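You operate a simulated robot arm through the tools that you are given. There is no shell and no other tool.

You are at the controls of a simulated robot arm. One attempt, no reset.

JOB
Put two scoops from the salt tub into the cream tub.
Fine: full scoops with the green scoop, scoop back where it lay, both lids seated again, under 8 ml of salt strewn.
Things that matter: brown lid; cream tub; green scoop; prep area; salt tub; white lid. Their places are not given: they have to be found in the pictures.

The check looks at the end state, three seconds after you hand in, the way a careful person would. Anything else that was tipped, shoved, dropped, spilled or broken makes it a failure. A push-on lid holds only when it is set on centred and level and pressed home; a screw cap is set on level and turned clockwise until tight.

ROBOT AND FRAMES
A 7-joint arm with a two-finger parallel gripper, fixed in place. Base frame: the origin is at the foot of the arm, x ahead of it, y to its left, z up; the work surface is at about z = 900. Lengths are in mm, angles in degrees, forces in N, time in s.
With the tool pointing down near the work surface it reaches from about 300 to 680 mm from the base axis. Its first joint turns from -66.0 to 66.0 degrees. Payload 1.57 kg.
Tool frame: the origin (TCP) lies between the finger pads and is the grasp point; the fingertips stand 30 mm ahead of it; z points along the fingers, y is the line along which they close. Largest opening 110 mm; finger width 24, thickness 12; the body of the gripper, 48 by 112 mm, starts 78 mm behind the TCP.
Orientation is told as [roll, pitch, yaw] about the base's x, y, z axes, in that order, counted from this pose: with the fingers straight down and closing along the base's y, the tool's x points along the base's -x, its y along +y and its z along -z.

CONTROLS
- The arm moves only by the tool nudge_tool. Its argument "deltas" is a list of rows, each an object (a shift or turn left out is 0, a gripper value left out holds the last) with "rotation": the turn, a rotation vector about the tool's x, y, z in units of 180 degrees (1.0 is 180 degrees), a list of three; "dp": the shift along the tool's x, y, z in units of 100 mm (1.0 is 100 mm), a list of three; "claw": the finger opening in mm, from 0 to 110. In form: [{"rotation": [wx, wy, wz], "dp": [x, y, z], "claw": claw}, ...]. A call has 1 to 20 rows; each row is the pose to reach, as a shift and turn from the pose commanded when the call began, along the tool's axes at that moment. A call with a number of a shift or a turn outside -1 to 1 is refused whole. Each row takes 0.2 s and may step no farther than 50 mm and 8.6 degrees from the row before; otherwise, or with a gripper value out of range, the whole call is refused. Where a pose cannot be reached the arm comes as near as it can. A force on the tool above 40 N (or 10 N above the force at the start of the call, whichever is more), or a blocked arm, ends the call early, and 0.2 s more pass. Each finger travels about 108 mm/s and halts on what it meets, pressing with about 28 N; the grip force reading is that of the motor and also rises with nothing between the fingers. The clock runs only during rows and for 0.2 s after the last one: add rows that repeat a pose to give the fingers time. It gives the time, the measured TCP pose, the force on the tool (base axes), the opening and the grip force at its end, in the units of the frame above (readings bear some noise), with the torque about the TCP (base axes, N m) and any sound that the robot's microphone picked up.
- Cameras (640 x 400 px; columns grow to the right, rows downward): "scene" is fixed at [178.8, -402.5, 1411.1]; the picture's right is [0.64, -0.77, 0.00], its down [-0.39, -0.33, -0.86] and it looks along [0.66, 0.55, -0.51] (base axes); focal length 255 px, centre (320, 200). "wrist" rides on the gripper at [70, 16, -141] in the tool frame; the picture's right is [-0.23, 0.97, 0.00], its down [-0.86, -0.20, -0.48] and it looks along [-0.47, -0.11, 0.88] (tool axes); focal length 222 px, centre (320, 200).
- snapshot(camera): a new picture of that camera. The clock stands still meanwhile.
- pixel_to_xyz(camera, pixels): for up to 12 pixels [column, row] of the newest picture of that camera ("zoom" is the newest enlarged one), the place [x, y, z] in the base frame of the surface seen there, good to about 2 mm. The clock stands still meanwhile.
- inspect(camera, box): a new picture of the part [left, top, right, bottom] of that camera's present view, enlarged. The clock stands still meanwhile.
- close_job(): hands the job in; it is judged then, once.

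Leave the gripper open and the arm clear of the work at the hand-in unless told otherwise.

The tools are called after ">>>" as name(argument=value, ...) on one line, values as JSON. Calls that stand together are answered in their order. nudge_tool: Moves the arm, as the interface text tells. Its arguments: {"type":"object","properties":{"deltas":{"type":"array"}},"required":["deltas"]} The other tools are called the same way: snapshot (camera) takes a picture; pixel_to_xyz (camera, pixels) gives the place of the surface under pixels of a picture; inspect (camera, box) takes an enlarged picture of a part of a camera's view; close_job () hands the job in.

At the start:

```text
time: 0.0
ee_pos: [375.5, -91.1, 1287.4]
ee_rot: [0.0, 0.0, 0.0]
force: [0.3, -0.5, -0.2]
torque: [-0.03, -0.03, -0.02]
finger_gap: 109.7
finger_force: 0.0
```

scene: 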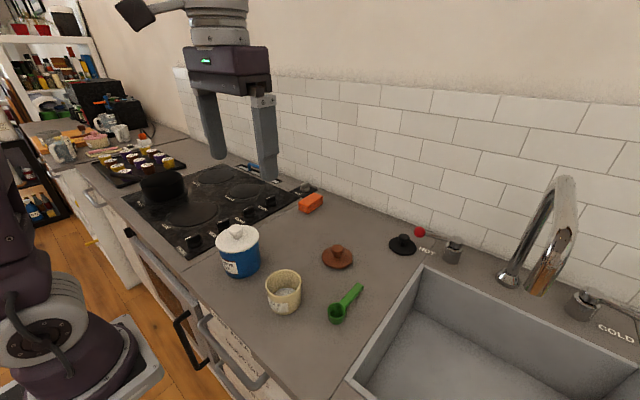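
wrist: 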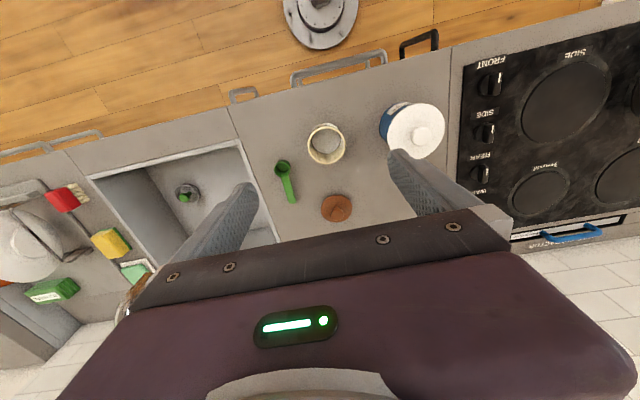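

I see a blue tub with a white lid near (238,252), a cream open tub at (284,292), a brown lid at (337,257), a black lid at (403,245), and a green scoop at (345,303). I'll take enlarged views of these first.

>>> inspect(camera="scene", box=[200, 210, 440, 360])

>>> inspect(camera="wrist", box=[240, 80, 480, 230])

```text
2.67 times, centred on (320, 285) of scene
```

zoom: 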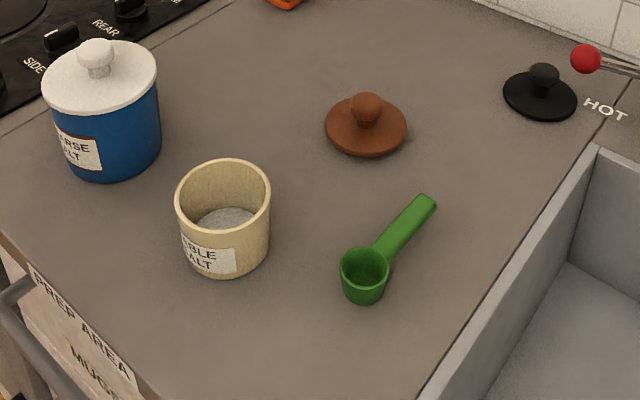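

```text
2.67 times, centred on (360, 155) of wrist
```

zoom: 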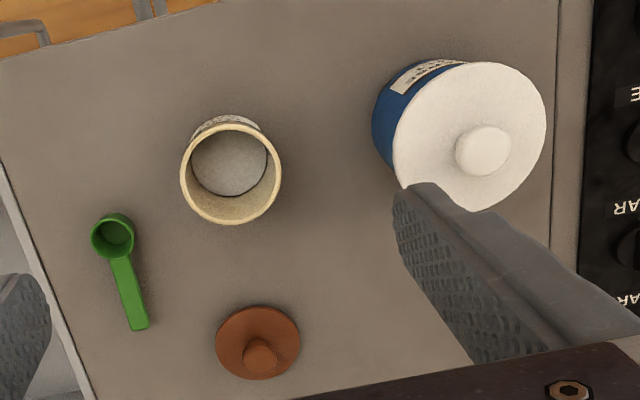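

The blue tub reads "coarse salt" and has the white lid on it. The cream tub reads "table salt" and is open, with the brown lid lying beside it. Next I'll measure points in the wrist zoom and the scene picture.

>>> pixel_to_xyz(camera="zoom", pixels=[[485, 150], [470, 63], [545, 110], [398, 150], [470, 210], [230, 165], [184, 165], [277, 165], [232, 121], [228, 220], [262, 352], [113, 235]])

>>> pixel_to_xyz(camera="scene", pixels=[[237, 231], [258, 240], [222, 245], [283, 278], [284, 292], [337, 257], [337, 247], [322, 258], [353, 259], [337, 310], [360, 286], [403, 245]])

>>> pixel_to_xyz(camera="zoom", pixels=[[92, 240], [133, 240], [112, 214], [112, 258], [122, 265], [130, 290], [138, 325], [148, 327], [130, 330], [216, 340], [300, 345], [258, 306]])

```text
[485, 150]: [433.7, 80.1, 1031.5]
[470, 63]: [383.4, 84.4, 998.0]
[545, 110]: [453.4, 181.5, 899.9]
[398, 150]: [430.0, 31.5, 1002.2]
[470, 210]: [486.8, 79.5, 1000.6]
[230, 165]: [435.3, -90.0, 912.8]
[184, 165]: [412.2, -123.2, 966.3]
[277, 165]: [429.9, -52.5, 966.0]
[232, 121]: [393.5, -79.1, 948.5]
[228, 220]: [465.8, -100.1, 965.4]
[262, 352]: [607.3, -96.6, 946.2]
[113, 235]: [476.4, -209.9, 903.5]
```

```text
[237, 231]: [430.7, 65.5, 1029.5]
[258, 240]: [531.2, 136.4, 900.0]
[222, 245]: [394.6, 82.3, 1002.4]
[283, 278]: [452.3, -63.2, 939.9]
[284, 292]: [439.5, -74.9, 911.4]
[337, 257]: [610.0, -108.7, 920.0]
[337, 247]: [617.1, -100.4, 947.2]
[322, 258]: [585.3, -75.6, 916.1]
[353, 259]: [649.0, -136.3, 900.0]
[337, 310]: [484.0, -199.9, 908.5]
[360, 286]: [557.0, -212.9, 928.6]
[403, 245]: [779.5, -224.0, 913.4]
```

```text
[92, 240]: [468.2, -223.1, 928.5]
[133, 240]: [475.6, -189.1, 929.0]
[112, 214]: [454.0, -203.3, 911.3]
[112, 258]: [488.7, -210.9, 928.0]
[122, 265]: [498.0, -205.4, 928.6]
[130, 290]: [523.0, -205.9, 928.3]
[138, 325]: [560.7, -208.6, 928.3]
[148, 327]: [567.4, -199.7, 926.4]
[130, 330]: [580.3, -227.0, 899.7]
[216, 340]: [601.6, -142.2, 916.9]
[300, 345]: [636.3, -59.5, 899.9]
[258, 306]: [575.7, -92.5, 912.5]
```

Estimates so far:
- **Salt tub:** axis near (434, 82), lid top at z≈1002, knob top at z≈1031.
- **Cream tub:** axis near (428, -88), rim at z≈966.
- **Scoop:** cup near (472, -206), rim at z≈928, handle running along +x to about x=567.
- **Brown lid:** near (607, -100).

Next I'll move high above the salt tub to get a better look.

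>>> nudge_tool(deltas=[{"dp": [-0.1, 0.3, 0], "claw": 60}, {"dp": [-0.2, 0.6, 0], "claw": 60}, {"dp": [-0.3, 0.9, 0], "claw": 60}, {"dp": [-0.3, 1.0, 0.3], "claw": 60}])

>>> snapshot(camera="wrist")

```text
time: 1.0
ee_pos: [405.5, 6.7, 1261.4]
ee_rot: [-0.1, 0.0, -0.1]
force: [0.4, 0.7, 0.0]
torque: [0.02, 0.0, -0.01]
finger_gap: 59.7
finger_force: 0.0
```

```text
taken
```

wrist: 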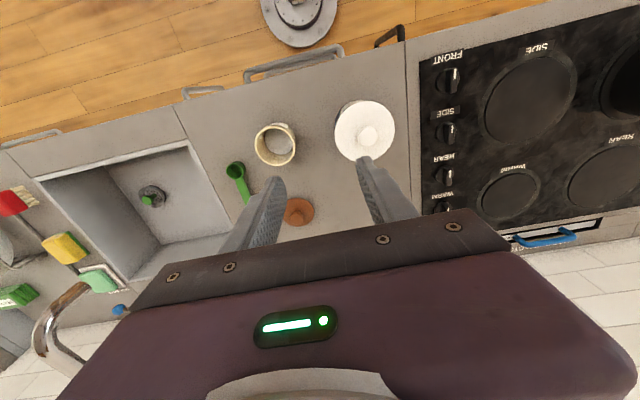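

The white lid is now fully in view around (365,130). I'll zoom in to measure the knob and lid edge.

>>> inspect(camera="wrist", box=[300, 80, 428, 160])

```text
5.00 times, centred on (364, 120) of wrist
```

zoom: 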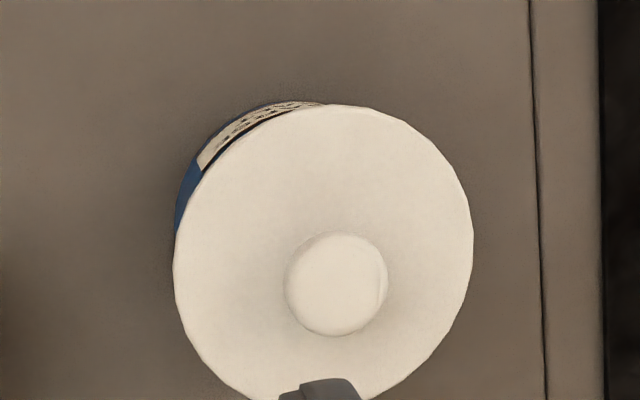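

>>> pixel_to_xyz(camera="zoom", pixels=[[336, 284], [289, 284], [383, 284], [336, 240], [336, 330], [180, 270], [468, 240], [330, 110], [320, 250], [250, 385], [390, 390], [560, 200]])

```text
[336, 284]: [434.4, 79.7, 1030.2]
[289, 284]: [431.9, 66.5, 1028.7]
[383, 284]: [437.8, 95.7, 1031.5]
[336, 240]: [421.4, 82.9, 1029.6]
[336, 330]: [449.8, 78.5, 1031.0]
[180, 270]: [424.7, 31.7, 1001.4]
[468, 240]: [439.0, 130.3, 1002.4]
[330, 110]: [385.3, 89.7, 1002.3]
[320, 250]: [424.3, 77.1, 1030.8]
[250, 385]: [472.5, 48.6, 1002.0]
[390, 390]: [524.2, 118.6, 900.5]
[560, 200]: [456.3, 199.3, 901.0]
```

The knob centre is (435, 81), about 30 mm across, with its top at 1031. The lid is at z≈1002 with a radius of about 50. I'll move over the knob and come down part of the way.

>>> nudge_tool(deltas=[{"dp": [-0.1, 0.3, 0.1]}, {"dp": [-0.2, 0.6, 0.3]}, {"dp": [-0.295, 0.72, 0.6]}, {"dp": [-0.295, 0.72, 0.9]}, {"dp": [-0.295, 0.72, 1.0]}, {"dp": [-0.295, 0.72, 1.0]}])

>>> snapshot(camera="wrist")

```text
time: 2.4
ee_pos: [434.3, 78.6, 1160.5]
ee_rot: [0.0, 0.0, 0.0]
force: [0.1, 0.3, 0.6]
torque: [0.01, 0.0, 0.04]
finger_gap: 60.0
finger_force: 0.1
```

```text
taken
```

wrist: 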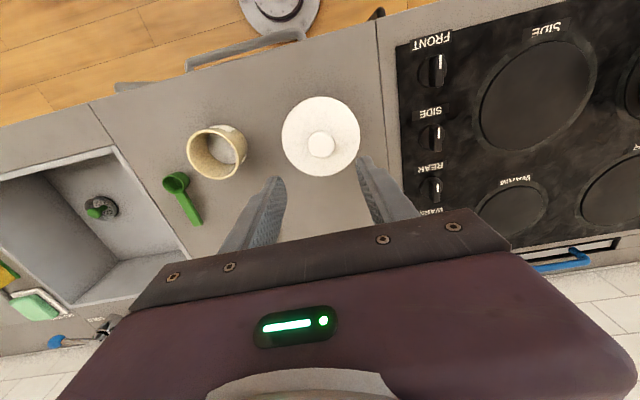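

The arm reads (434.3, 78.6, 1160.5), about 2–3 mm behind the command. I'll come down another 90 mm and see whether the offset stays.

>>> nudge_tool(deltas=[{"dp": [0, 0.02, 0.35]}, {"dp": [0, 0.02, 0.7]}, {"dp": [0, 0.02, 0.9]}, {"dp": [0, 0.02, 0.9]}, {"dp": [0, 0.02, 0.9]}])

>>> snapshot(camera="scene")

```text
time: 3.6
ee_pos: [433.9, 82.4, 1066.2]
ee_rot: [0.0, 0.0, -0.1]
force: [0.5, -0.4, 0.5]
torque: [-0.01, 0.0, 0.0]
finger_gap: 60.0
finger_force: 0.0
```

```text
taken
```

scene: 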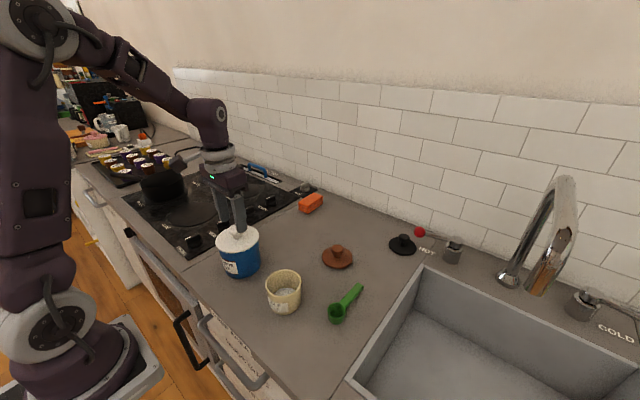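

Reading and command agree within about 1 mm. I'll come down 31 mm so the fingertips sit just above the lid around the knob, then close.

>>> nudge_tool(deltas=[{"dp": [0, -0.01, 0.15]}, {"dp": [0, -0.01, 0.31]}, {"dp": [0, -0.01, 0.31]}, {"dp": [0, -0.01, 0.31], "claw": 35}, {"dp": [0, -0.01, 0.31], "claw": 20}, {"dp": [0, -0.01, 0.31], "claw": 20}, {"dp": [0, -0.01, 0.31], "claw": 20}])

>>> inspect(camera="scene", box=[190, 160, 290, 290])

```text
time: 5.2
ee_pos: [435.6, 81.3, 1036.9]
ee_rot: [0.0, 0.0, 0.0]
force: [0.1, -0.2, -0.2]
torque: [0.01, 0.02, 0.01]
finger_gap: 32.6
finger_force: 27.8
```

```text
3.08 times, centred on (240, 225) of scene
```

zoom: 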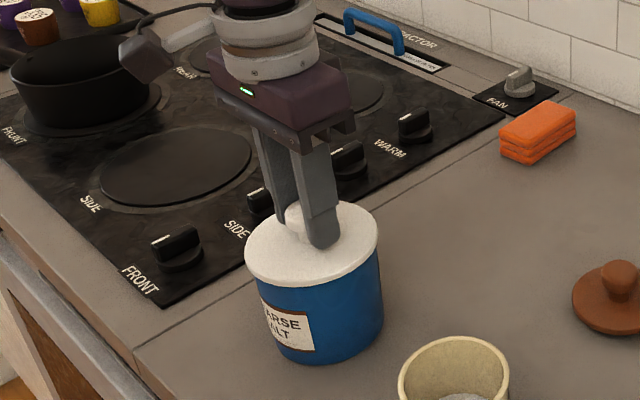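

The knob is gripped at 32.6 mm with 28 N. I'll lift 5 mm gently to learn whether the lid is push-on or screw-on.

>>> nudge_tool(deltas=[{"dp": [0, 0, -0.02]}, {"dp": [0, 0, -0.05]}, {"dp": [0, 0, -0.05]}])

>>> inspect(camera="scene", box=[190, 190, 290, 290])

```text
time: 6.0
ee_pos: [436.4, 79.2, 1041.5]
ee_rot: [0.0, 0.0, 0.0]
force: [0.6, -1.4, -1.4]
torque: [0.01, 0.0, 0.02]
finger_gap: 32.8
finger_force: 27.6
```

```text
4.00 times, centred on (240, 240) of scene
```

zoom: 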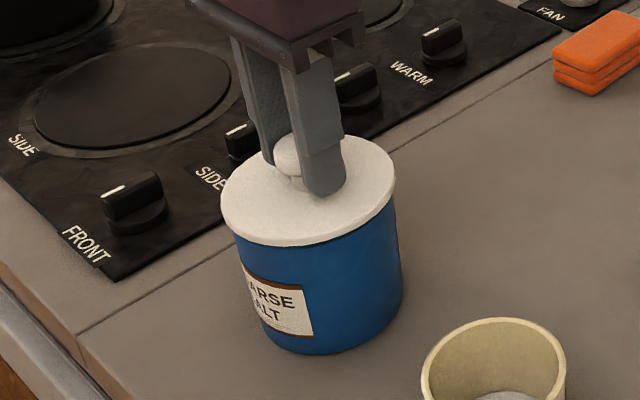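

The force reads about −1.4 N, which is just the lid's weight, so it appears to lift freely. I'll raise it another 30 mm and check that the tub stays down.

>>> nudge_tool(deltas=[{"dp": [0, 0, -0.1]}, {"dp": [0, 0, -0.2]}, {"dp": [0, 0, -0.3]}, {"dp": [0, 0, -0.3]}])

>>> inspect(camera="scene", box=[190, 190, 290, 290])

```text
time: 7.0
ee_pos: [435.1, 81.0, 1070.6]
ee_rot: [0.1, 0.0, 0.0]
force: [-0.2, -0.2, -0.2]
torque: [-0.02, -0.02, -0.02]
finger_gap: 32.7
finger_force: 28.4
```

```text
4.00 times, centred on (240, 240) of scene
```

zoom: 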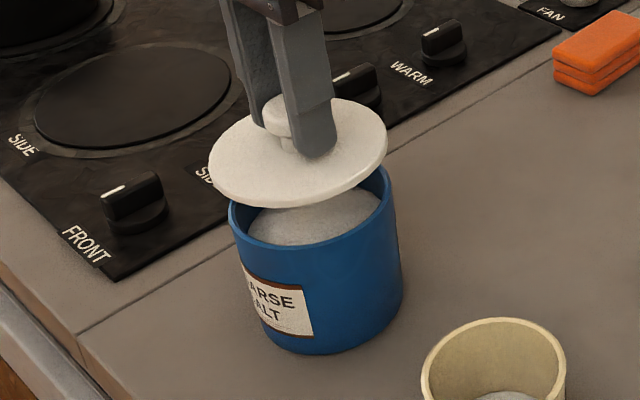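

The lid is off and the tub stayed in place, with salt visible well up inside. I'll measure the blue rim, the salt level and the free spot for the lid around (287,243).

>>> pixel_to_xyz(camera="zoom", pixels=[[236, 218], [300, 243], [385, 185], [320, 225], [370, 200], [205, 170], [300, 206], [600, 100]])

>>> pixel_to_xyz(camera="scene", pixels=[[287, 243], [265, 235], [310, 250], [300, 225], [275, 260], [310, 203], [252, 232]])

```text
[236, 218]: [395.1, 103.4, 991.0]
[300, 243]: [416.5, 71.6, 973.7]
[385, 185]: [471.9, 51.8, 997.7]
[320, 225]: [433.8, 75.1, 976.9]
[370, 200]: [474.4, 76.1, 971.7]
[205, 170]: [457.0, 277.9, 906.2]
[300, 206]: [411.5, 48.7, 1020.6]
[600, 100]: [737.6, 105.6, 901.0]
```

```text
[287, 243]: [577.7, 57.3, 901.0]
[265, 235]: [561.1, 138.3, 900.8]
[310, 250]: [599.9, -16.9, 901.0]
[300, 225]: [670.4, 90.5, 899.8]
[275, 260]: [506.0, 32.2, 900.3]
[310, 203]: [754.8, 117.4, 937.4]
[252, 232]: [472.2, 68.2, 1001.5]
```

The salt surface sits at about 975 and the rim at about 997. The counter around (577, 57) is clear, so I'll carry the lid there.

>>> nudge_tool(deltas=[{"dp": [-0.1, 0, -0.2]}, {"dp": [-0.4, -0.08, -0.2]}, {"dp": [-0.7, -0.14, -0.2]}, {"dp": [-1.0, -0.2, -0.2]}, {"dp": [-1.0, -0.2, -0.2]}])

>>> nudge_tool(deltas=[{"dp": [-0.2, -0.04, 0.1]}, {"dp": [-0.4, -0.04, 0.3]}, {"dp": [-0.4, -0.04, 0.6]}, {"dp": [-0.4, -0.04, 0.9]}, {"dp": [-0.4, -0.04, 1.0]}, {"dp": [-0.4, -0.04, 1.0]}])

```text
time: 8.2
ee_pos: [534.3, 60.4, 1090.7]
ee_rot: [0.0, 0.1, 0.0]
force: [-0.2, 0.2, -0.1]
torque: [0.0, -0.01, 0.02]
finger_gap: 32.8
finger_force: 28.3
```

```text
time: 9.6
ee_pos: [576.6, 58.6, 990.0]
ee_rot: [-0.1, -0.1, 0.1]
force: [-0.8, -0.1, -0.1]
torque: [-0.03, 0.01, -0.01]
finger_gap: 32.7
finger_force: 28.0
```

The tool is at z=990 above the spot. I'll lower to 946, then go in small steps until it touches.

>>> nudge_tool(deltas=[{"dp": [0, 0, 0.2]}, {"dp": [0, 0, 0.35]}, {"dp": [0, 0, 0.43]}, {"dp": [0, 0, 0.46]}, {"dp": [0, 0, 0.48]}, {"dp": [0, 0, 0.5]}, {"dp": [0, 0, 0.5]}])

>>> inspect(camera="scene", box=[240, 180, 340, 280])

```text
time: 10.9
ee_pos: [578.3, 56.4, 946.8]
ee_rot: [0.0, -0.3, 0.0]
force: [-0.4, 0.2, 7.1]
torque: [0.09, 0.13, 0.04]
finger_gap: 32.7
finger_force: 27.9
stopped in row 6: the force on the tool passed its limit at 44 N (the readings are from after the stop); the commanded pose is now the measured one
```

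```text
4.00 times, centred on (290, 230) of scene
```

zoom: 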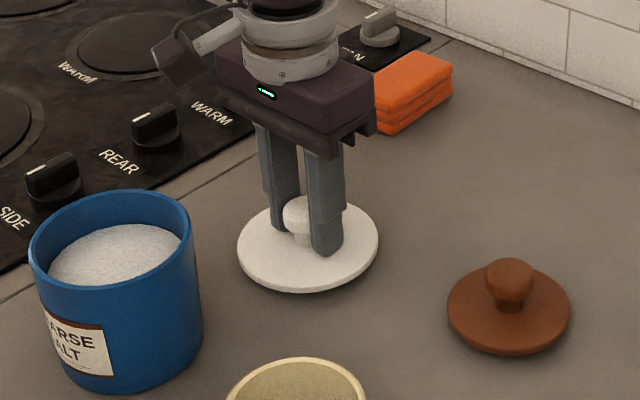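

The lid touched the counter at TCP z≈946 and the arm stopped. I'll open the fingers and rise straight up.

>>> nudge_tool(deltas=[{"claw": 36}, {"claw": 60}, {"claw": 60}, {"dp": [0, 0, -0.2], "claw": 60}, {"dp": [0, 0, -0.5], "claw": 60}, {"dp": [0, 0, -0.9], "claw": 60}])

>>> inspect(camera="scene", box=[200, 200, 400, 330])

```text
time: 12.3
ee_pos: [575.9, 55.8, 1035.9]
ee_rot: [0.0, -0.2, -0.1]
force: [-0.1, -0.1, 1.0]
torque: [0.01, -0.01, 0.01]
finger_gap: 60.1
finger_force: 0.1
```

```text
3.08 times, centred on (300, 265) of scene
```

zoom: 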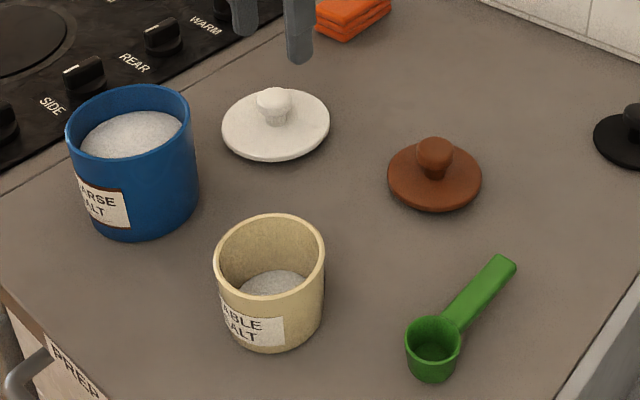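

The white lid lies flat on the counter. Now I'll head over to the green scoop at about (545,-206), staying high.

>>> nudge_tool(deltas=[{"dp": [0, -0.2, -0.3]}, {"dp": [0.1, -0.6, -0.4]}, {"dp": [0.1, -1.0, -0.5]}, {"dp": [0.1, -1.0, -0.5]}])

>>> nudge_tool(deltas=[{"dp": [0, -0.4, 0]}, {"dp": [0.1, -0.8, 0]}, {"dp": [0.2, -1.0, 0]}, {"dp": [0.2, -1.0, 0]}])

>>> nudge_tool(deltas=[{"dp": [0, -0.3, 0]}, {"dp": [0, -0.6, 0]}, {"dp": [0, -0.6, 0]}, {"dp": [0, -0.6, 0]}])

>>> snapshot(camera="wrist")

```text
time: 13.3
ee_pos: [566.3, -45.7, 1086.1]
ee_rot: [0.1, -0.3, 0.1]
force: [0.3, 0.3, 0.8]
torque: [-0.01, 0.03, 0.01]
finger_gap: 59.9
finger_force: 0.1
```

```text
time: 14.3
ee_pos: [546.6, -144.9, 1083.0]
ee_rot: [0.0, -0.3, 0.0]
force: [-0.2, -0.4, 0.1]
torque: [-0.01, 0.01, 0.0]
finger_gap: 59.8
finger_force: 0.0
```

```text
time: 15.3
ee_pos: [545.1, -203.3, 1083.5]
ee_rot: [0.0, -0.2, 0.0]
force: [0.3, 0.8, 0.3]
torque: [-0.01, 0.0, 0.01]
finger_gap: 59.9
finger_force: 0.1
```

```text
taken
```

wrist: 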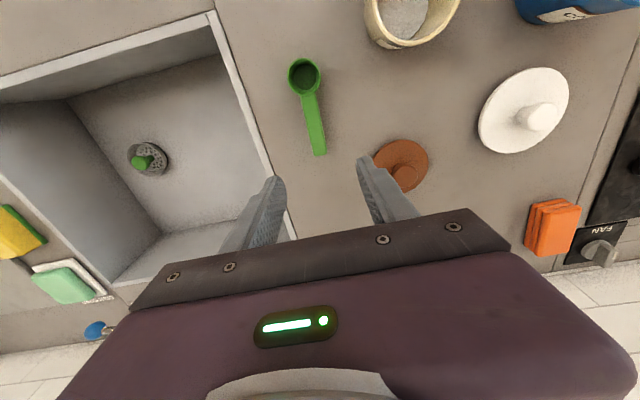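

The green scoop is clear in the wrist picture, cup at (304,75) and handle down to (318,152). I'll zoom in to measure it.

>>> inspect(camera="wrist", box=[240, 50, 400, 160])

>>> inspect(camera="scene", box=[310, 270, 380, 330])

```text
3.64 times, centred on (320, 105) of wrist
```

zoom: 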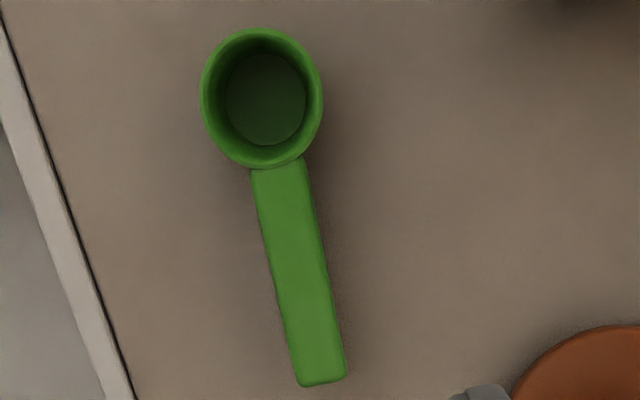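

```text
6.67 times, centred on (345, 300) of scene
```

zoom: 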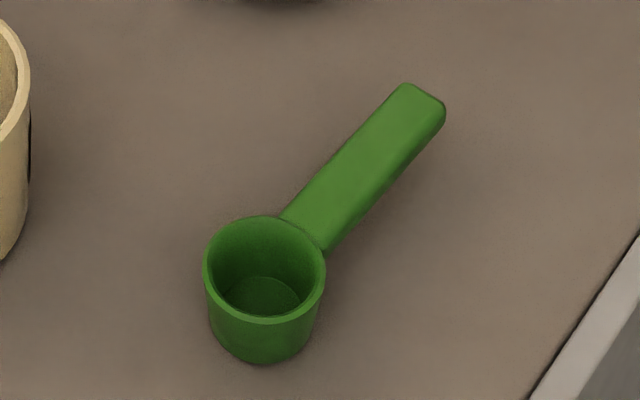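

>>> pixel_to_xyz(camera="zoom", pixels=[[210, 265], [320, 275], [268, 222], [266, 317], [310, 225], [365, 162], [408, 100], [427, 95], [390, 175], [432, 128], [265, 290], [265, 355]])

>>> inspect(camera="wrist", box=[240, 50, 400, 160])

>>> pixel_to_xyz(camera="zoom", pixels=[[205, 100], [316, 100], [262, 35], [267, 160], [279, 172], [300, 280], [280, 285], [322, 275], [322, 378], [300, 380], [343, 372], [262, 95]])

```text
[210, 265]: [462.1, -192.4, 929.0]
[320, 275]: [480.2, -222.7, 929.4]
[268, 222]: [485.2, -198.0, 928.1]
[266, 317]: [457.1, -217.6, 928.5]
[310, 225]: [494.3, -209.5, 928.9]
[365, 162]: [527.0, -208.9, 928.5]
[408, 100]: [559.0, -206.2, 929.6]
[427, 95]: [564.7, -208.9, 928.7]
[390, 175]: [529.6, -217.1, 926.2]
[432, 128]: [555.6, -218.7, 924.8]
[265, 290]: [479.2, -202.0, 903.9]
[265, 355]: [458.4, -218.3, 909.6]
```

```text
3.64 times, centred on (320, 105) of wrist
```

zoom: 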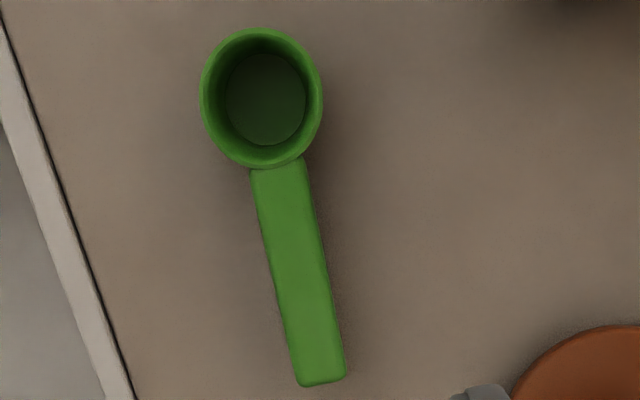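

```text
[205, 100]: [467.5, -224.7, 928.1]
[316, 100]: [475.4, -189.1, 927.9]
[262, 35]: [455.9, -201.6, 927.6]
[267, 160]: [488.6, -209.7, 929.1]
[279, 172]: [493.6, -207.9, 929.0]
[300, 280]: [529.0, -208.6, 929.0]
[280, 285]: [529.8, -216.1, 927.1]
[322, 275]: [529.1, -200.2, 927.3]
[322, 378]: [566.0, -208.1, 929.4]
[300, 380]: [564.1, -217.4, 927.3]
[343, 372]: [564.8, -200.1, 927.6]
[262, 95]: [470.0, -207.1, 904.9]
```

Scoop geometry:
- **Cup:** centre (471.5, -206.5), outer radius 18, rim at z=928.5, floor at about 905.
- **Handle:** runs along +x to 567, centreline y≈-208, about 16 mm wide, top at z≈929.

I'll line up at (552, -208) and come down most of the way.

>>> nudge_tool(deltas=[{"dp": [-0.07, -0.047, 0.2], "claw": 45}, {"dp": [-0.07, -0.047, 0.6]}, {"dp": [-0.07, -0.047, 1.0]}, {"dp": [-0.07, -0.047, 1.0]}, {"dp": [-0.07, -0.047, 1.0]}])

>>> inspect(camera="scene", box=[300, 230, 420, 330])

>>> snapshot(camera="wrist")

```text
time: 16.5
ee_pos: [553.2, -208.4, 983.9]
ee_rot: [0.1, -0.2, -0.1]
force: [0.1, 0.2, 0.1]
torque: [0.02, -0.02, -0.04]
finger_gap: 44.9
finger_force: 0.1
```

```text
4.00 times, centred on (360, 280) of scene
```

zoom: 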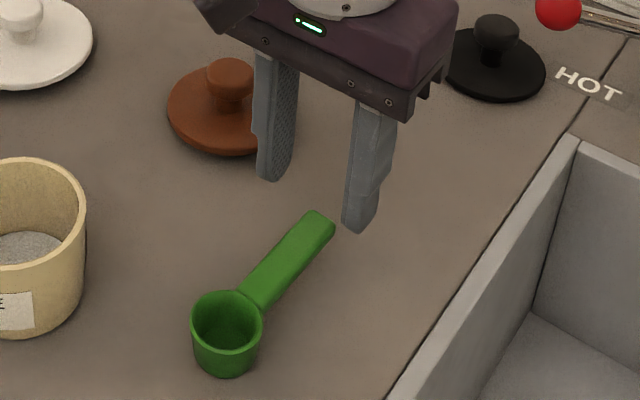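

```text
taken
```

wrist: 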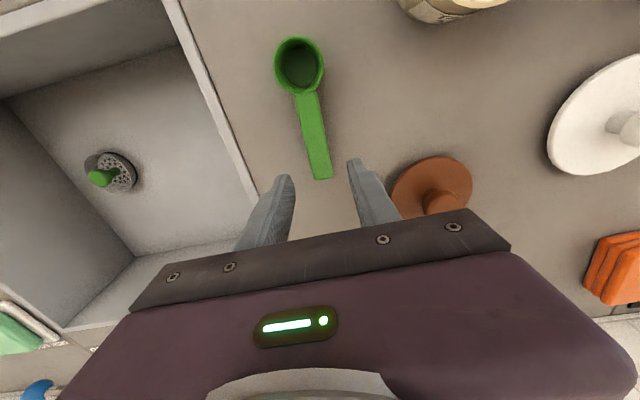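

The fingers straddle the handle, with the tool at z=984. I'll lower to 941 and close on the handle.

>>> nudge_tool(deltas=[{"dp": [0, 0, 0.25]}, {"dp": [0, 0, 0.43]}, {"dp": [0, 0, 0.43]}, {"dp": [0, 0, 0.43], "claw": 25}, {"dp": [0, 0, 0.43], "claw": 10}, {"dp": [0, 0, 0.43], "claw": 5}, {"dp": [0, 0, 0.43], "claw": 5}])

>>> inspect(camera="scene", box=[300, 230, 420, 330])

```text
time: 18.1
ee_pos: [554.0, -208.3, 942.5]
ee_rot: [0.0, -0.3, 0.1]
force: [-1.0, 0.2, 0.4]
torque: [-0.01, -0.05, -0.03]
finger_gap: 19.0
finger_force: 28.0
```

```text
4.00 times, centred on (360, 280) of scene
```

zoom: 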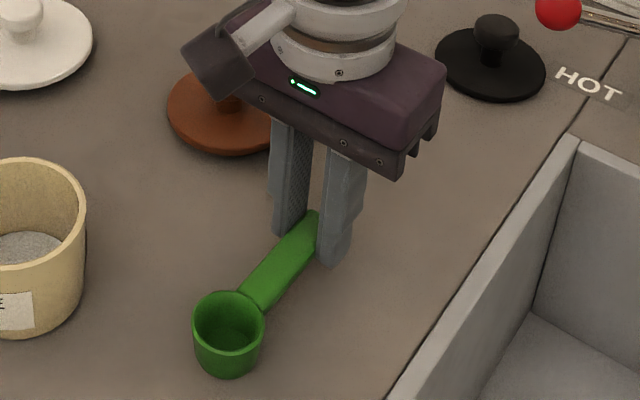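

The handle is gripped with a 19 mm gap at 28 N; I'll remember this grasp pose, (553.5, -208.3, 942). Now I'll lift straight up 100 mm and check the scoop.

>>> nudge_tool(deltas=[{"dp": [0, 0, -0.1]}, {"dp": [0, 0, -0.4]}, {"dp": [0, 0, -0.8]}, {"dp": [0, 0, -1.0]}, {"dp": [0, 0, -1.0]}])

>>> inspect(camera="scene", box=[300, 180, 440, 330])

>>> snapshot(camera="wrist")

```text
time: 19.3
ee_pos: [555.2, -205.9, 1040.5]
ee_rot: [-0.1, -0.2, 0.0]
force: [0.5, 0.4, -0.5]
torque: [0.0, -0.05, -0.01]
finger_gap: 18.9
finger_force: 27.6
```

```text
2.67 times, centred on (370, 255) of scene
```

zoom: 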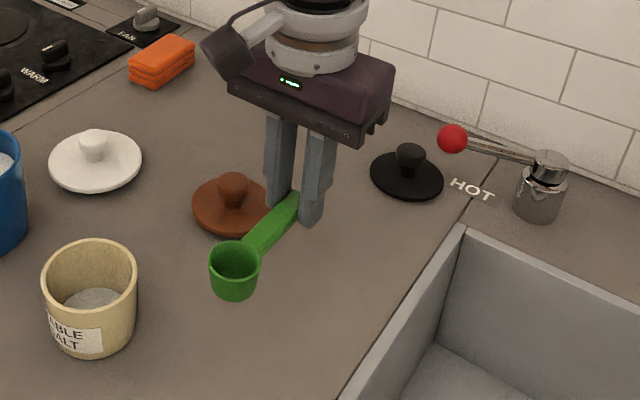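

```text
taken
```

wrist: 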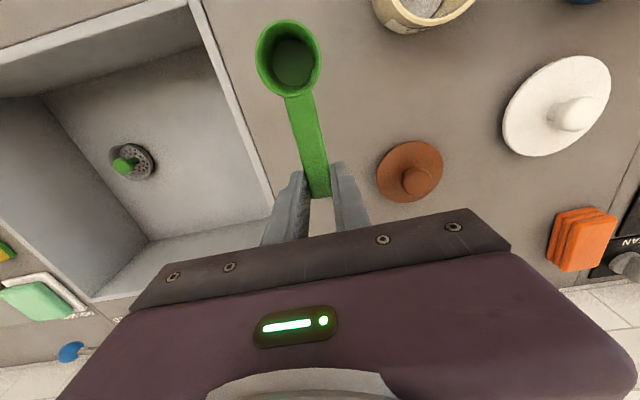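

The scoop is lifted and looks level. I'll measure its cup rim and handle relative to the tool.

>>> pixel_to_xyz(camera="wrist", pixels=[[259, 60], [319, 56], [285, 23], [292, 93], [302, 110], [310, 150], [316, 192], [293, 65]])

```text
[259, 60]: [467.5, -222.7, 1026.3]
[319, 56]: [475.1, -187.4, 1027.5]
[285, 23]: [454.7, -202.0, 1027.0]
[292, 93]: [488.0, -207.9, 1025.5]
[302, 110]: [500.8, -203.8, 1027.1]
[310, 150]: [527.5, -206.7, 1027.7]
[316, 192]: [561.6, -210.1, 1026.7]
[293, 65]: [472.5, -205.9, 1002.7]
```

The cup rim centre is 82 mm along tool +x and 15 mm ahead of the TCP. Before scooping I'll test with the empty scoop how far the arm can tilt for pouring, high above the counter near the cream tub. First I'll go up and across.

>>> nudge_tool(deltas=[{"dp": [0, 0, -0.4]}, {"dp": [0.1, 0.1, -0.8]}, {"dp": [0.4, 0.4, -1.0]}, {"dp": [0.7, 0.7, -1.0]}, {"dp": [1.0, 1.0, -1.0]}, {"dp": [1.0, 1.0, -1.0]}])

>>> nudge_tool(deltas=[{"dp": [0.1, 0.18, -0.3], "rotation": [0, -0.04, 0]}, {"dp": [0.1, 0.18, -0.4], "rotation": [0, -0.08, 0]}, {"dp": [0.1, 0.18, -0.4], "rotation": [0, -0.12, 0]}, {"dp": [0.1, 0.18, -0.4], "rotation": [0, -0.16, 0]}, {"dp": [0.1, 0.18, -0.4], "rotation": [0, -0.2, 0]}, {"dp": [0.1, 0.18, -0.4], "rotation": [0, -0.24, 0]}, {"dp": [0.1, 0.18, -0.4], "rotation": [0, -0.28, 0]}, {"dp": [0.1, 0.18, -0.4], "rotation": [0, -0.32, 0]}, {"dp": [0.1, 0.18, -0.4], "rotation": [0, -0.36, 0]}, {"dp": [0.1, 0.18, -0.4], "rotation": [0, -0.4, 0]}, {"dp": [0.1, 0.18, -0.4], "rotation": [0, -0.4, 0]}])

>>> snapshot(camera="scene")

```text
time: 20.7
ee_pos: [455.0, -107.0, 1140.1]
ee_rot: [0.0, -0.3, 0.0]
force: [0.6, 0.2, -0.8]
torque: [0.0, -0.03, 0.0]
finger_gap: 19.0
finger_force: 28.1
```

```text
time: 23.1
ee_pos: [445.8, -93.3, 1187.0]
ee_rot: [0.0, -72.1, 0.1]
force: [0.3, 1.0, -1.0]
torque: [0.02, -0.02, -0.02]
finger_gap: 19.0
finger_force: 27.7
out of reach, approached as far as the arm can: row 10, 11
```

```text
taken
```

scene: 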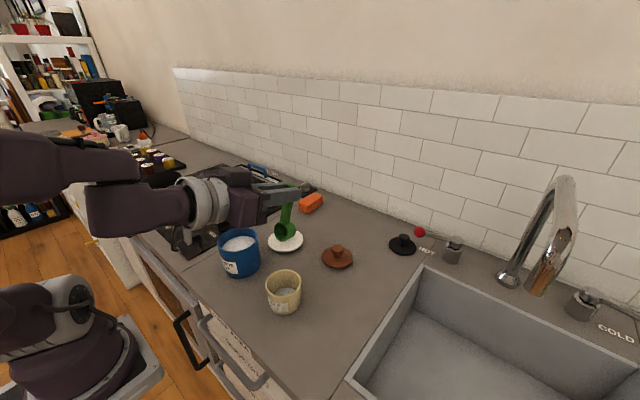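

In the radial direction the tilt runs out at about 72°, because the wrist gets too close to the base. I'll level the scoop, yaw it so the handle points to +y, and try the tilt that way, still high up.

>>> nudge_tool(deltas=[{"rotation": [0, 0.045, 0]}, {"rotation": [0, 0.09, 0]}, {"rotation": [0, 0.135, 0]}, {"rotation": [0, 0.18, 0]}, {"rotation": [0, 0.225, 0]}, {"rotation": [0, 0.27, 0]}, {"rotation": [0, 0.315, 0]}, {"rotation": [0, 0.36, 0]}, {"rotation": [0, 0.4, 0]}, {"rotation": [0, 0.4, 0]}])

>>> nudge_tool(deltas=[{"rotation": [0, 0, -0.045]}, {"rotation": [0, 0, -0.09]}, {"rotation": [0, 0, -0.135]}, {"rotation": [0, 0, -0.18]}, {"rotation": [0, 0, -0.225]}, {"rotation": [0, 0, -0.27]}, {"rotation": [0, 0, -0.315]}, {"rotation": [0, 0, -0.36]}, {"rotation": [0, 0, -0.405]}, {"rotation": [0, 0, -0.45]}, {"rotation": [0, 0, -0.5]}, {"rotation": [0, 0, -0.5]}])

```text
time: 25.3
ee_pos: [443.5, -92.8, 1188.8]
ee_rot: [-0.1, -0.2, 0.0]
force: [-0.6, -0.5, -0.3]
torque: [-0.04, -0.01, -0.03]
finger_gap: 19.1
finger_force: 28.0
```

```text
refused: row 11 steps farther than a row can; nothing moved
```

The last yaw step was too large at 9°, so the call was refused. I'll redo it in even steps of 8.2° and shift a little toward -y.

>>> nudge_tool(deltas=[{"rotation": [0, 0, -0.045]}, {"rotation": [0, 0, -0.09]}, {"rotation": [0, 0, -0.135]}, {"rotation": [0, 0, -0.18]}, {"rotation": [0, 0, -0.225]}, {"rotation": [0, 0, -0.27]}, {"rotation": [0, 0, -0.315]}, {"rotation": [0, 0, -0.36]}, {"rotation": [0, 0, -0.405]}, {"rotation": [0, 0, -0.455], "dp": [0.1, -0.2, 0]}, {"rotation": [0, 0, -0.5], "dp": [0.1, -0.4, 0]}, {"rotation": [0, 0, -0.5], "dp": [0.1, -0.4, 0]}])

```text
refused: row 10 steps farther than a row can; nothing moved
```

>>> nudge_tool(deltas=[{"rotation": [0, 0, -0.045]}, {"rotation": [0, 0, -0.09]}, {"rotation": [0, 0, -0.135]}, {"rotation": [0, 0, -0.18]}, {"rotation": [0, 0, -0.225]}, {"rotation": [0, 0, -0.27]}, {"rotation": [0, 0, -0.315]}, {"rotation": [0, 0, -0.36]}, {"rotation": [0, 0, -0.405]}, {"rotation": [0, 0, -0.45], "dp": [0.1, -0.2, 0]}, {"rotation": [0, 0, -0.49], "dp": [0.1, -0.4, 0]}, {"rotation": [0, 0, -0.5], "dp": [0.1, -0.4, 0]}, {"rotation": [0, 0, -0.5], "dp": [0.1, -0.4, 0]}])

```text
time: 28.1
ee_pos: [433.9, -133.0, 1186.2]
ee_rot: [-0.2, 0.0, 90.1]
force: [-0.2, -0.6, -0.5]
torque: [0.04, -0.03, 0.0]
finger_gap: 19.0
finger_force: 28.2
```

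The yaw is now 90° and fully reached. Next I'll test the tilt to 115° in this direction.

>>> nudge_tool(deltas=[{"rotation": [0, -0.045, 0]}, {"rotation": [0, -0.09, 0]}, {"rotation": [0, -0.135, 0]}, {"rotation": [0, -0.18, 0]}, {"rotation": [0, -0.225, 0]}, {"rotation": [0, -0.27, 0]}, {"rotation": [0, -0.315, 0]}, {"rotation": [0, -0.36, 0]}, {"rotation": [0, -0.405, 0]}, {"rotation": [0, -0.45, 0]}, {"rotation": [0, -0.495, 0]}, {"rotation": [0, -0.54, 0]}, {"rotation": [0, -0.585, 0]}, {"rotation": [0, -0.63, 0]}, {"rotation": [0, -0.64, 0]}])

>>> snapshot(camera="scene")

```text
time: 31.3
ee_pos: [448.9, -116.9, 1183.7]
ee_rot: [-179.5, -64.7, -90.5]
force: [0.2, -0.6, -1.0]
torque: [-0.03, 0.0, 0.01]
finger_gap: 19.0
finger_force: 28.1
out of reach, approached as far as the arm can: row 12, 13, 14, 15
```

```text
taken
```

scene: 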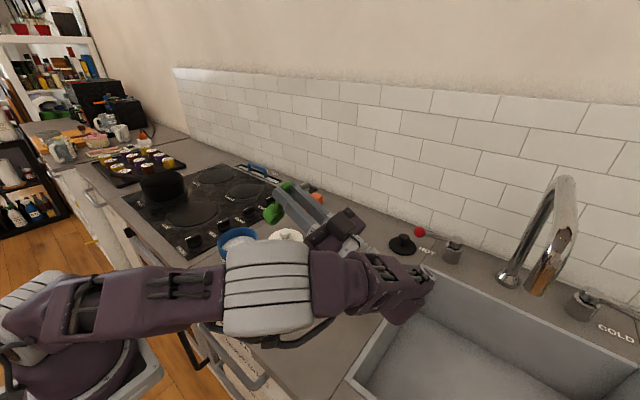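

The arm reaches a 115° tilt with the handle toward +y, but the tool sits about 20 mm off the position I asked for. I'll turn further about the vertical to handle azimuth 120° and see whether the pose is reached properly there.

>>> nudge_tool(deltas=[{"rotation": [-0.0378, 0, 0.0175], "dp": [0, -0.05, 0]}, {"rotation": [-0.0755, 0, 0.035], "dp": [0, -0.1, 0]}, {"rotation": [-0.113, 0, 0.0525], "dp": [0, -0.15, 0]}, {"rotation": [-0.151, 0, 0.07], "dp": [0, -0.18, 0]}, {"rotation": [-0.151, 0, 0.07], "dp": [0, -0.18, 0]}, {"rotation": [-0.151, 0, 0.07], "dp": [0, -0.18, 0]}])

>>> snapshot(camera="scene")

```text
time: 32.7
ee_pos: [460.2, -109.1, 1184.1]
ee_rot: [-179.5, -64.9, -60.6]
force: [0.5, -0.2, -0.7]
torque: [-0.04, -0.01, 0.02]
finger_gap: 18.9
finger_force: 28.1
out of reach, approached as far as the arm can: row 4, 5, 6
```

```text
taken
```

scene: 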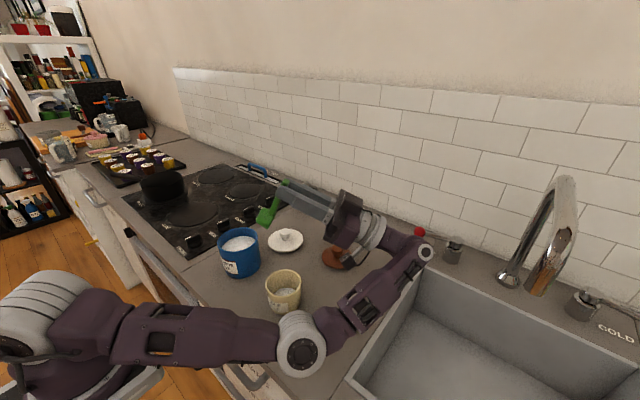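

At azimuth 120° the pose is again slightly out of reach. A better plan is to regrip the handle later with the tool leaning about 25–30°, so the cup tips past 115° while the tool itself tilts only about 90°. I'll go back to azimuth 90°, tilt 90°, and check whether that pose can be reached lower down near pouring height.

>>> nudge_tool(deltas=[{"rotation": [0.0378, 0, -0.0175]}, {"rotation": [0.0755, 0, -0.035]}, {"rotation": [0.113, 0, -0.0525]}, {"rotation": [0.151, 0, -0.07]}, {"rotation": [0.151, 0, -0.07]}])

>>> nudge_tool(deltas=[{"rotation": [0, 0.045, 0]}, {"rotation": [0, 0.09, 0]}, {"rotation": [0, 0.139, 0]}, {"rotation": [0, 0.139, 0]}])

```text
time: 33.9
ee_pos: [476.1, -112.2, 1194.5]
ee_rot: [-179.3, -64.9, -90.6]
force: [-0.8, 0.1, -1.1]
torque: [-0.06, 0.0, -0.01]
finger_gap: 18.9
finger_force: 27.7
out of reach, approached as far as the arm can: row 4, 5
```

```text
refused: row 3 steps farther than a row can; nothing moved
```

I'll redo the un-tilt with steps under 8.6° each.

>>> nudge_tool(deltas=[{"rotation": [0, 0.045, 0]}, {"rotation": [0, 0.09, 0]}, {"rotation": [0, 0.135, 0]}, {"rotation": [0, 0.139, 0]}, {"rotation": [0, 0.139, 0]}])

>>> snapshot(camera="scene")

```text
time: 35.1
ee_pos: [477.0, -112.7, 1192.9]
ee_rot: [-110.6, -89.7, -159.2]
force: [-0.5, 0.2, -0.2]
torque: [-0.03, 0.01, 0.01]
finger_gap: 19.1
finger_force: 28.0
```

```text
taken
```

scene: 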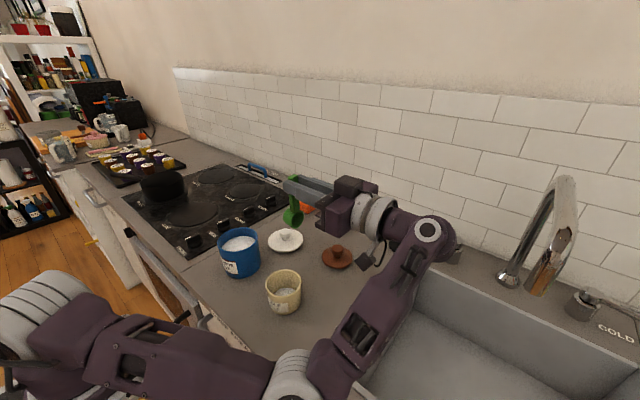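

Tilt 90° at azimuth 90° is reached cleanly, with the tool at (477,-113,1193). I'll shift to (428,-138) and then start lowering toward z≈1060, checking reach as I go.

>>> nudge_tool(deltas=[{"dp": [0, 0.25, -0.12]}, {"dp": [0, 0.49, -0.25]}, {"dp": [0.2, 0.49, -0.25]}, {"dp": [0.4, 0.49, -0.25]}, {"dp": [0.6, 0.49, -0.25]}, {"dp": [0.6, 0.49, -0.25]}])

>>> snapshot(camera="scene")

```text
time: 36.5
ee_pos: [477.7, -125.5, 1133.4]
ee_rot: [-115.7, -89.7, -154.2]
force: [-0.9, -0.6, -0.6]
torque: [-0.04, 0.02, 0.0]
finger_gap: 18.9
finger_force: 28.3
out of reach, approached as far as the arm can: row 1, 2, 3, 4, 5, 6
```

```text
taken
```

scene: 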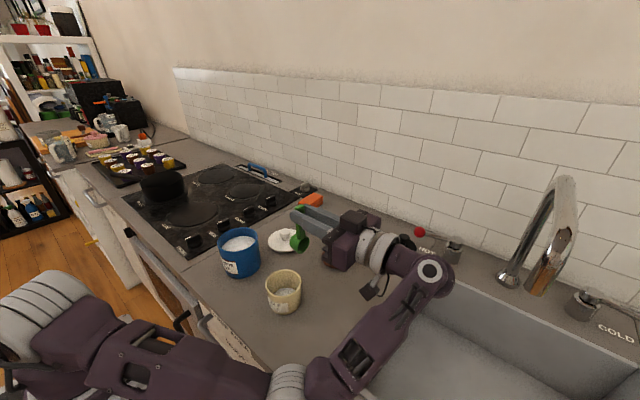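

After that contortion the elbow posture has drifted, so this pose isn't reachable from here. I'll level the tool in place to recover a normal posture, then retry the tilt from neutral at a lower height.

>>> nudge_tool(deltas=[{"rotation": [0, 0.045, 0]}, {"rotation": [0, 0.09, 0]}, {"rotation": [0, 0.135, 0]}, {"rotation": [0, 0.18, 0]}, {"rotation": [0, 0.225, 0]}, {"rotation": [0, 0.27, 0]}, {"rotation": [0, 0.315, 0]}, {"rotation": [0, 0.36, 0]}, {"rotation": [0, 0.405, 0]}, {"rotation": [0, 0.45, 0]}, {"rotation": [0, 0.495, 0]}, {"rotation": [0, 0.5, 0]}, {"rotation": [0, 0.5, 0]}])

>>> snapshot(camera="scene")

```text
time: 39.3
ee_pos: [477.5, -125.4, 1132.4]
ee_rot: [-0.3, -0.1, 90.0]
force: [0.0, 0.8, -0.6]
torque: [0.04, -0.01, -0.05]
finger_gap: 19.1
finger_force: 28.1
```

```text
taken
```

scene: 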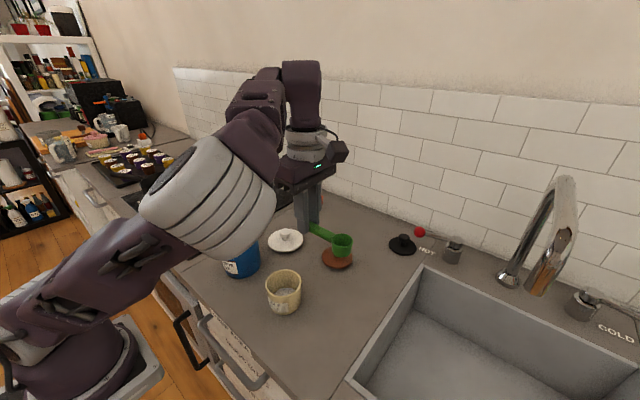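

The elbow now bulges sideways after those poses. I'll turn the yaw back to 0 and move to a central spot to see whether the posture recovers.

>>> nudge_tool(deltas=[{"rotation": [0, 0, 0.04], "dp": [0, 0.05, -0.1]}, {"rotation": [0, 0, 0.08], "dp": [0, 0.1, -0.2]}, {"rotation": [0, 0, 0.12], "dp": [0, 0.15, -0.3]}, {"rotation": [0, 0, 0.16], "dp": [0, 0.2, -0.4]}, {"rotation": [0, 0, 0.2], "dp": [0, 0.2, -0.5]}, {"rotation": [0, 0, 0.24], "dp": [0, 0.2, -0.6]}, {"rotation": [0, 0, 0.28], "dp": [0, 0.2, -0.7]}, {"rotation": [0, 0, 0.32], "dp": [0, 0.2, -0.7]}, {"rotation": [0, 0, 0.36], "dp": [0, 0.2, -0.7]}, {"rotation": [0, 0, 0.4], "dp": [0, 0.2, -0.7]}, {"rotation": [0, 0, 0.44], "dp": [0, 0.2, -0.7]}, {"rotation": [0, 0, 0.48], "dp": [0, 0.2, -0.7]}, {"rotation": [0, 0, 0.5], "dp": [0, 0.2, -0.7]}, {"rotation": [0, 0, 0.5], "dp": [0, 0.2, -0.7]}])

>>> snapshot(camera="scene")

```text
time: 42.3
ee_pos: [457.0, -125.3, 1202.2]
ee_rot: [0.1, -0.3, -0.1]
force: [-0.3, -0.2, 0.4]
torque: [0.01, -0.05, -0.01]
finger_gap: 18.9
finger_force: 27.0
```

```text
taken
```

scene: 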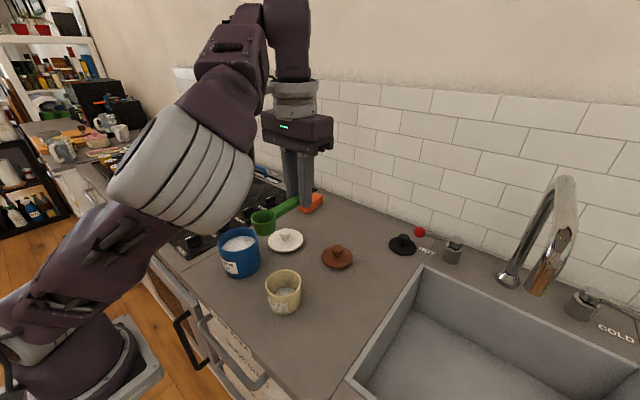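

I'll do a harmless test first: take a scoop and tip it over the salt tub itself, to learn how salt fills and at what tilt it leaves. I'll move over the salt tub while tilting the handle up 60°.

>>> nudge_tool(deltas=[{"dp": [0, 0.35, 0]}, {"dp": [0, 0.7, 0]}, {"dp": [0, 1.0, 0]}, {"dp": [0, 1.0, 0]}])

>>> nudge_tool(deltas=[{"dp": [-0.03, 0.3, 0], "rotation": [0, -0.042, 0]}, {"dp": [-0.06, 0.6, 0], "rotation": [0, -0.084, 0]}, {"dp": [-0.1, 0.9, 0.1], "rotation": [0, -0.126, 0]}, {"dp": [-0.13, 1.0, 0.2], "rotation": [0, -0.168, 0]}, {"dp": [-0.13, 1.0, 0.3], "rotation": [0, -0.21, 0]}, {"dp": [-0.13, 1.0, 0.4], "rotation": [0, -0.252, 0]}, {"dp": [-0.13, 1.0, 0.4], "rotation": [0, -0.294, 0]}, {"dp": [-0.13, 1.0, 0.4], "rotation": [0, -0.333, 0]}, {"dp": [-0.13, 1.0, 0.4], "rotation": [0, -0.333, 0]}])

>>> snapshot(camera="scene")

>>> snapshot(camera="wrist")

```text
time: 43.3
ee_pos: [458.0, -25.8, 1203.2]
ee_rot: [0.2, -0.3, 0.0]
force: [0.0, 0.3, -1.3]
torque: [0.03, -0.08, 0.0]
finger_gap: 18.9
finger_force: 27.7
```

```text
time: 45.3
ee_pos: [471.0, 75.0, 1163.9]
ee_rot: [0.2, -60.2, -0.2]
force: [0.1, 0.9, -0.5]
torque: [0.01, 0.03, -0.01]
finger_gap: 18.7
finger_force: 28.1
```

```text
taken
```

scene: 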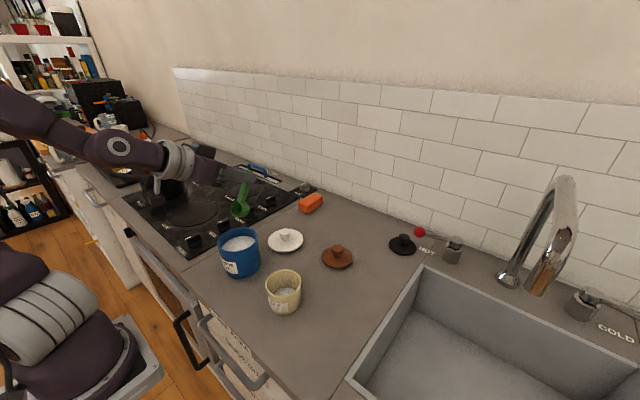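

```text
taken
```

wrist: 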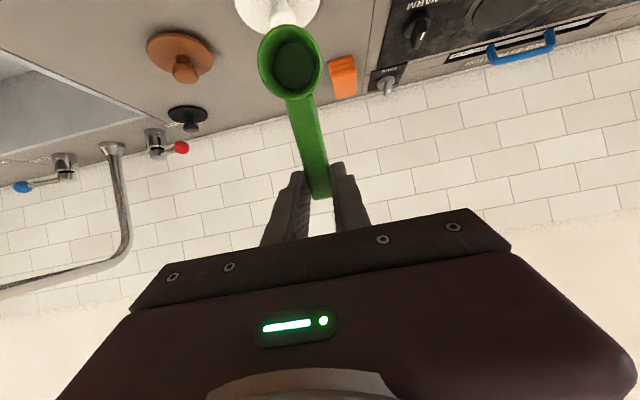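

The 60° tilt is reached with a good elbow posture, and the tool is at (471, 75, 1164). I'll lower the tilted cup straight down to just above the salt, correcting y by +5 mm.

>>> nudge_tool(deltas=[{"dp": [0.25, 0.05, 0.14]}, {"dp": [0.5, 0.05, 0.28]}, {"dp": [0.7, 0.05, 0.395]}, {"dp": [0.832, 0.05, 0.469]}, {"dp": [0.832, 0.05, 0.469]}])

>>> inspect(camera="scene", box=[190, 180, 310, 290])

>>> snapshot(camera="wrist")

```text
time: 46.5
ee_pos: [472.9, 75.4, 1152.8]
ee_rot: [0.6, -60.8, -0.2]
force: [-0.2, -0.2, -0.9]
torque: [0.02, -0.02, 0.0]
finger_gap: 19.0
finger_force: 27.8
out of reach, approached as far as the arm can: row 1, 2, 3, 4, 5
```

```text
3.64 times, centred on (250, 235) of scene
```

zoom: 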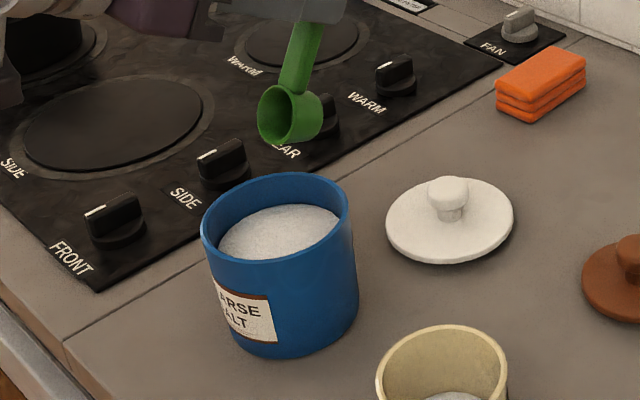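

```text
taken
```

wrist: 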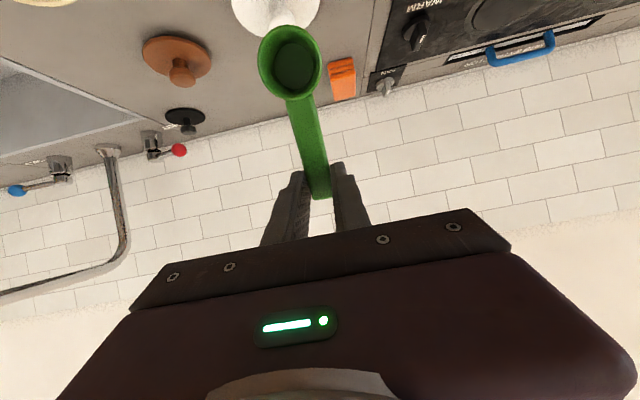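

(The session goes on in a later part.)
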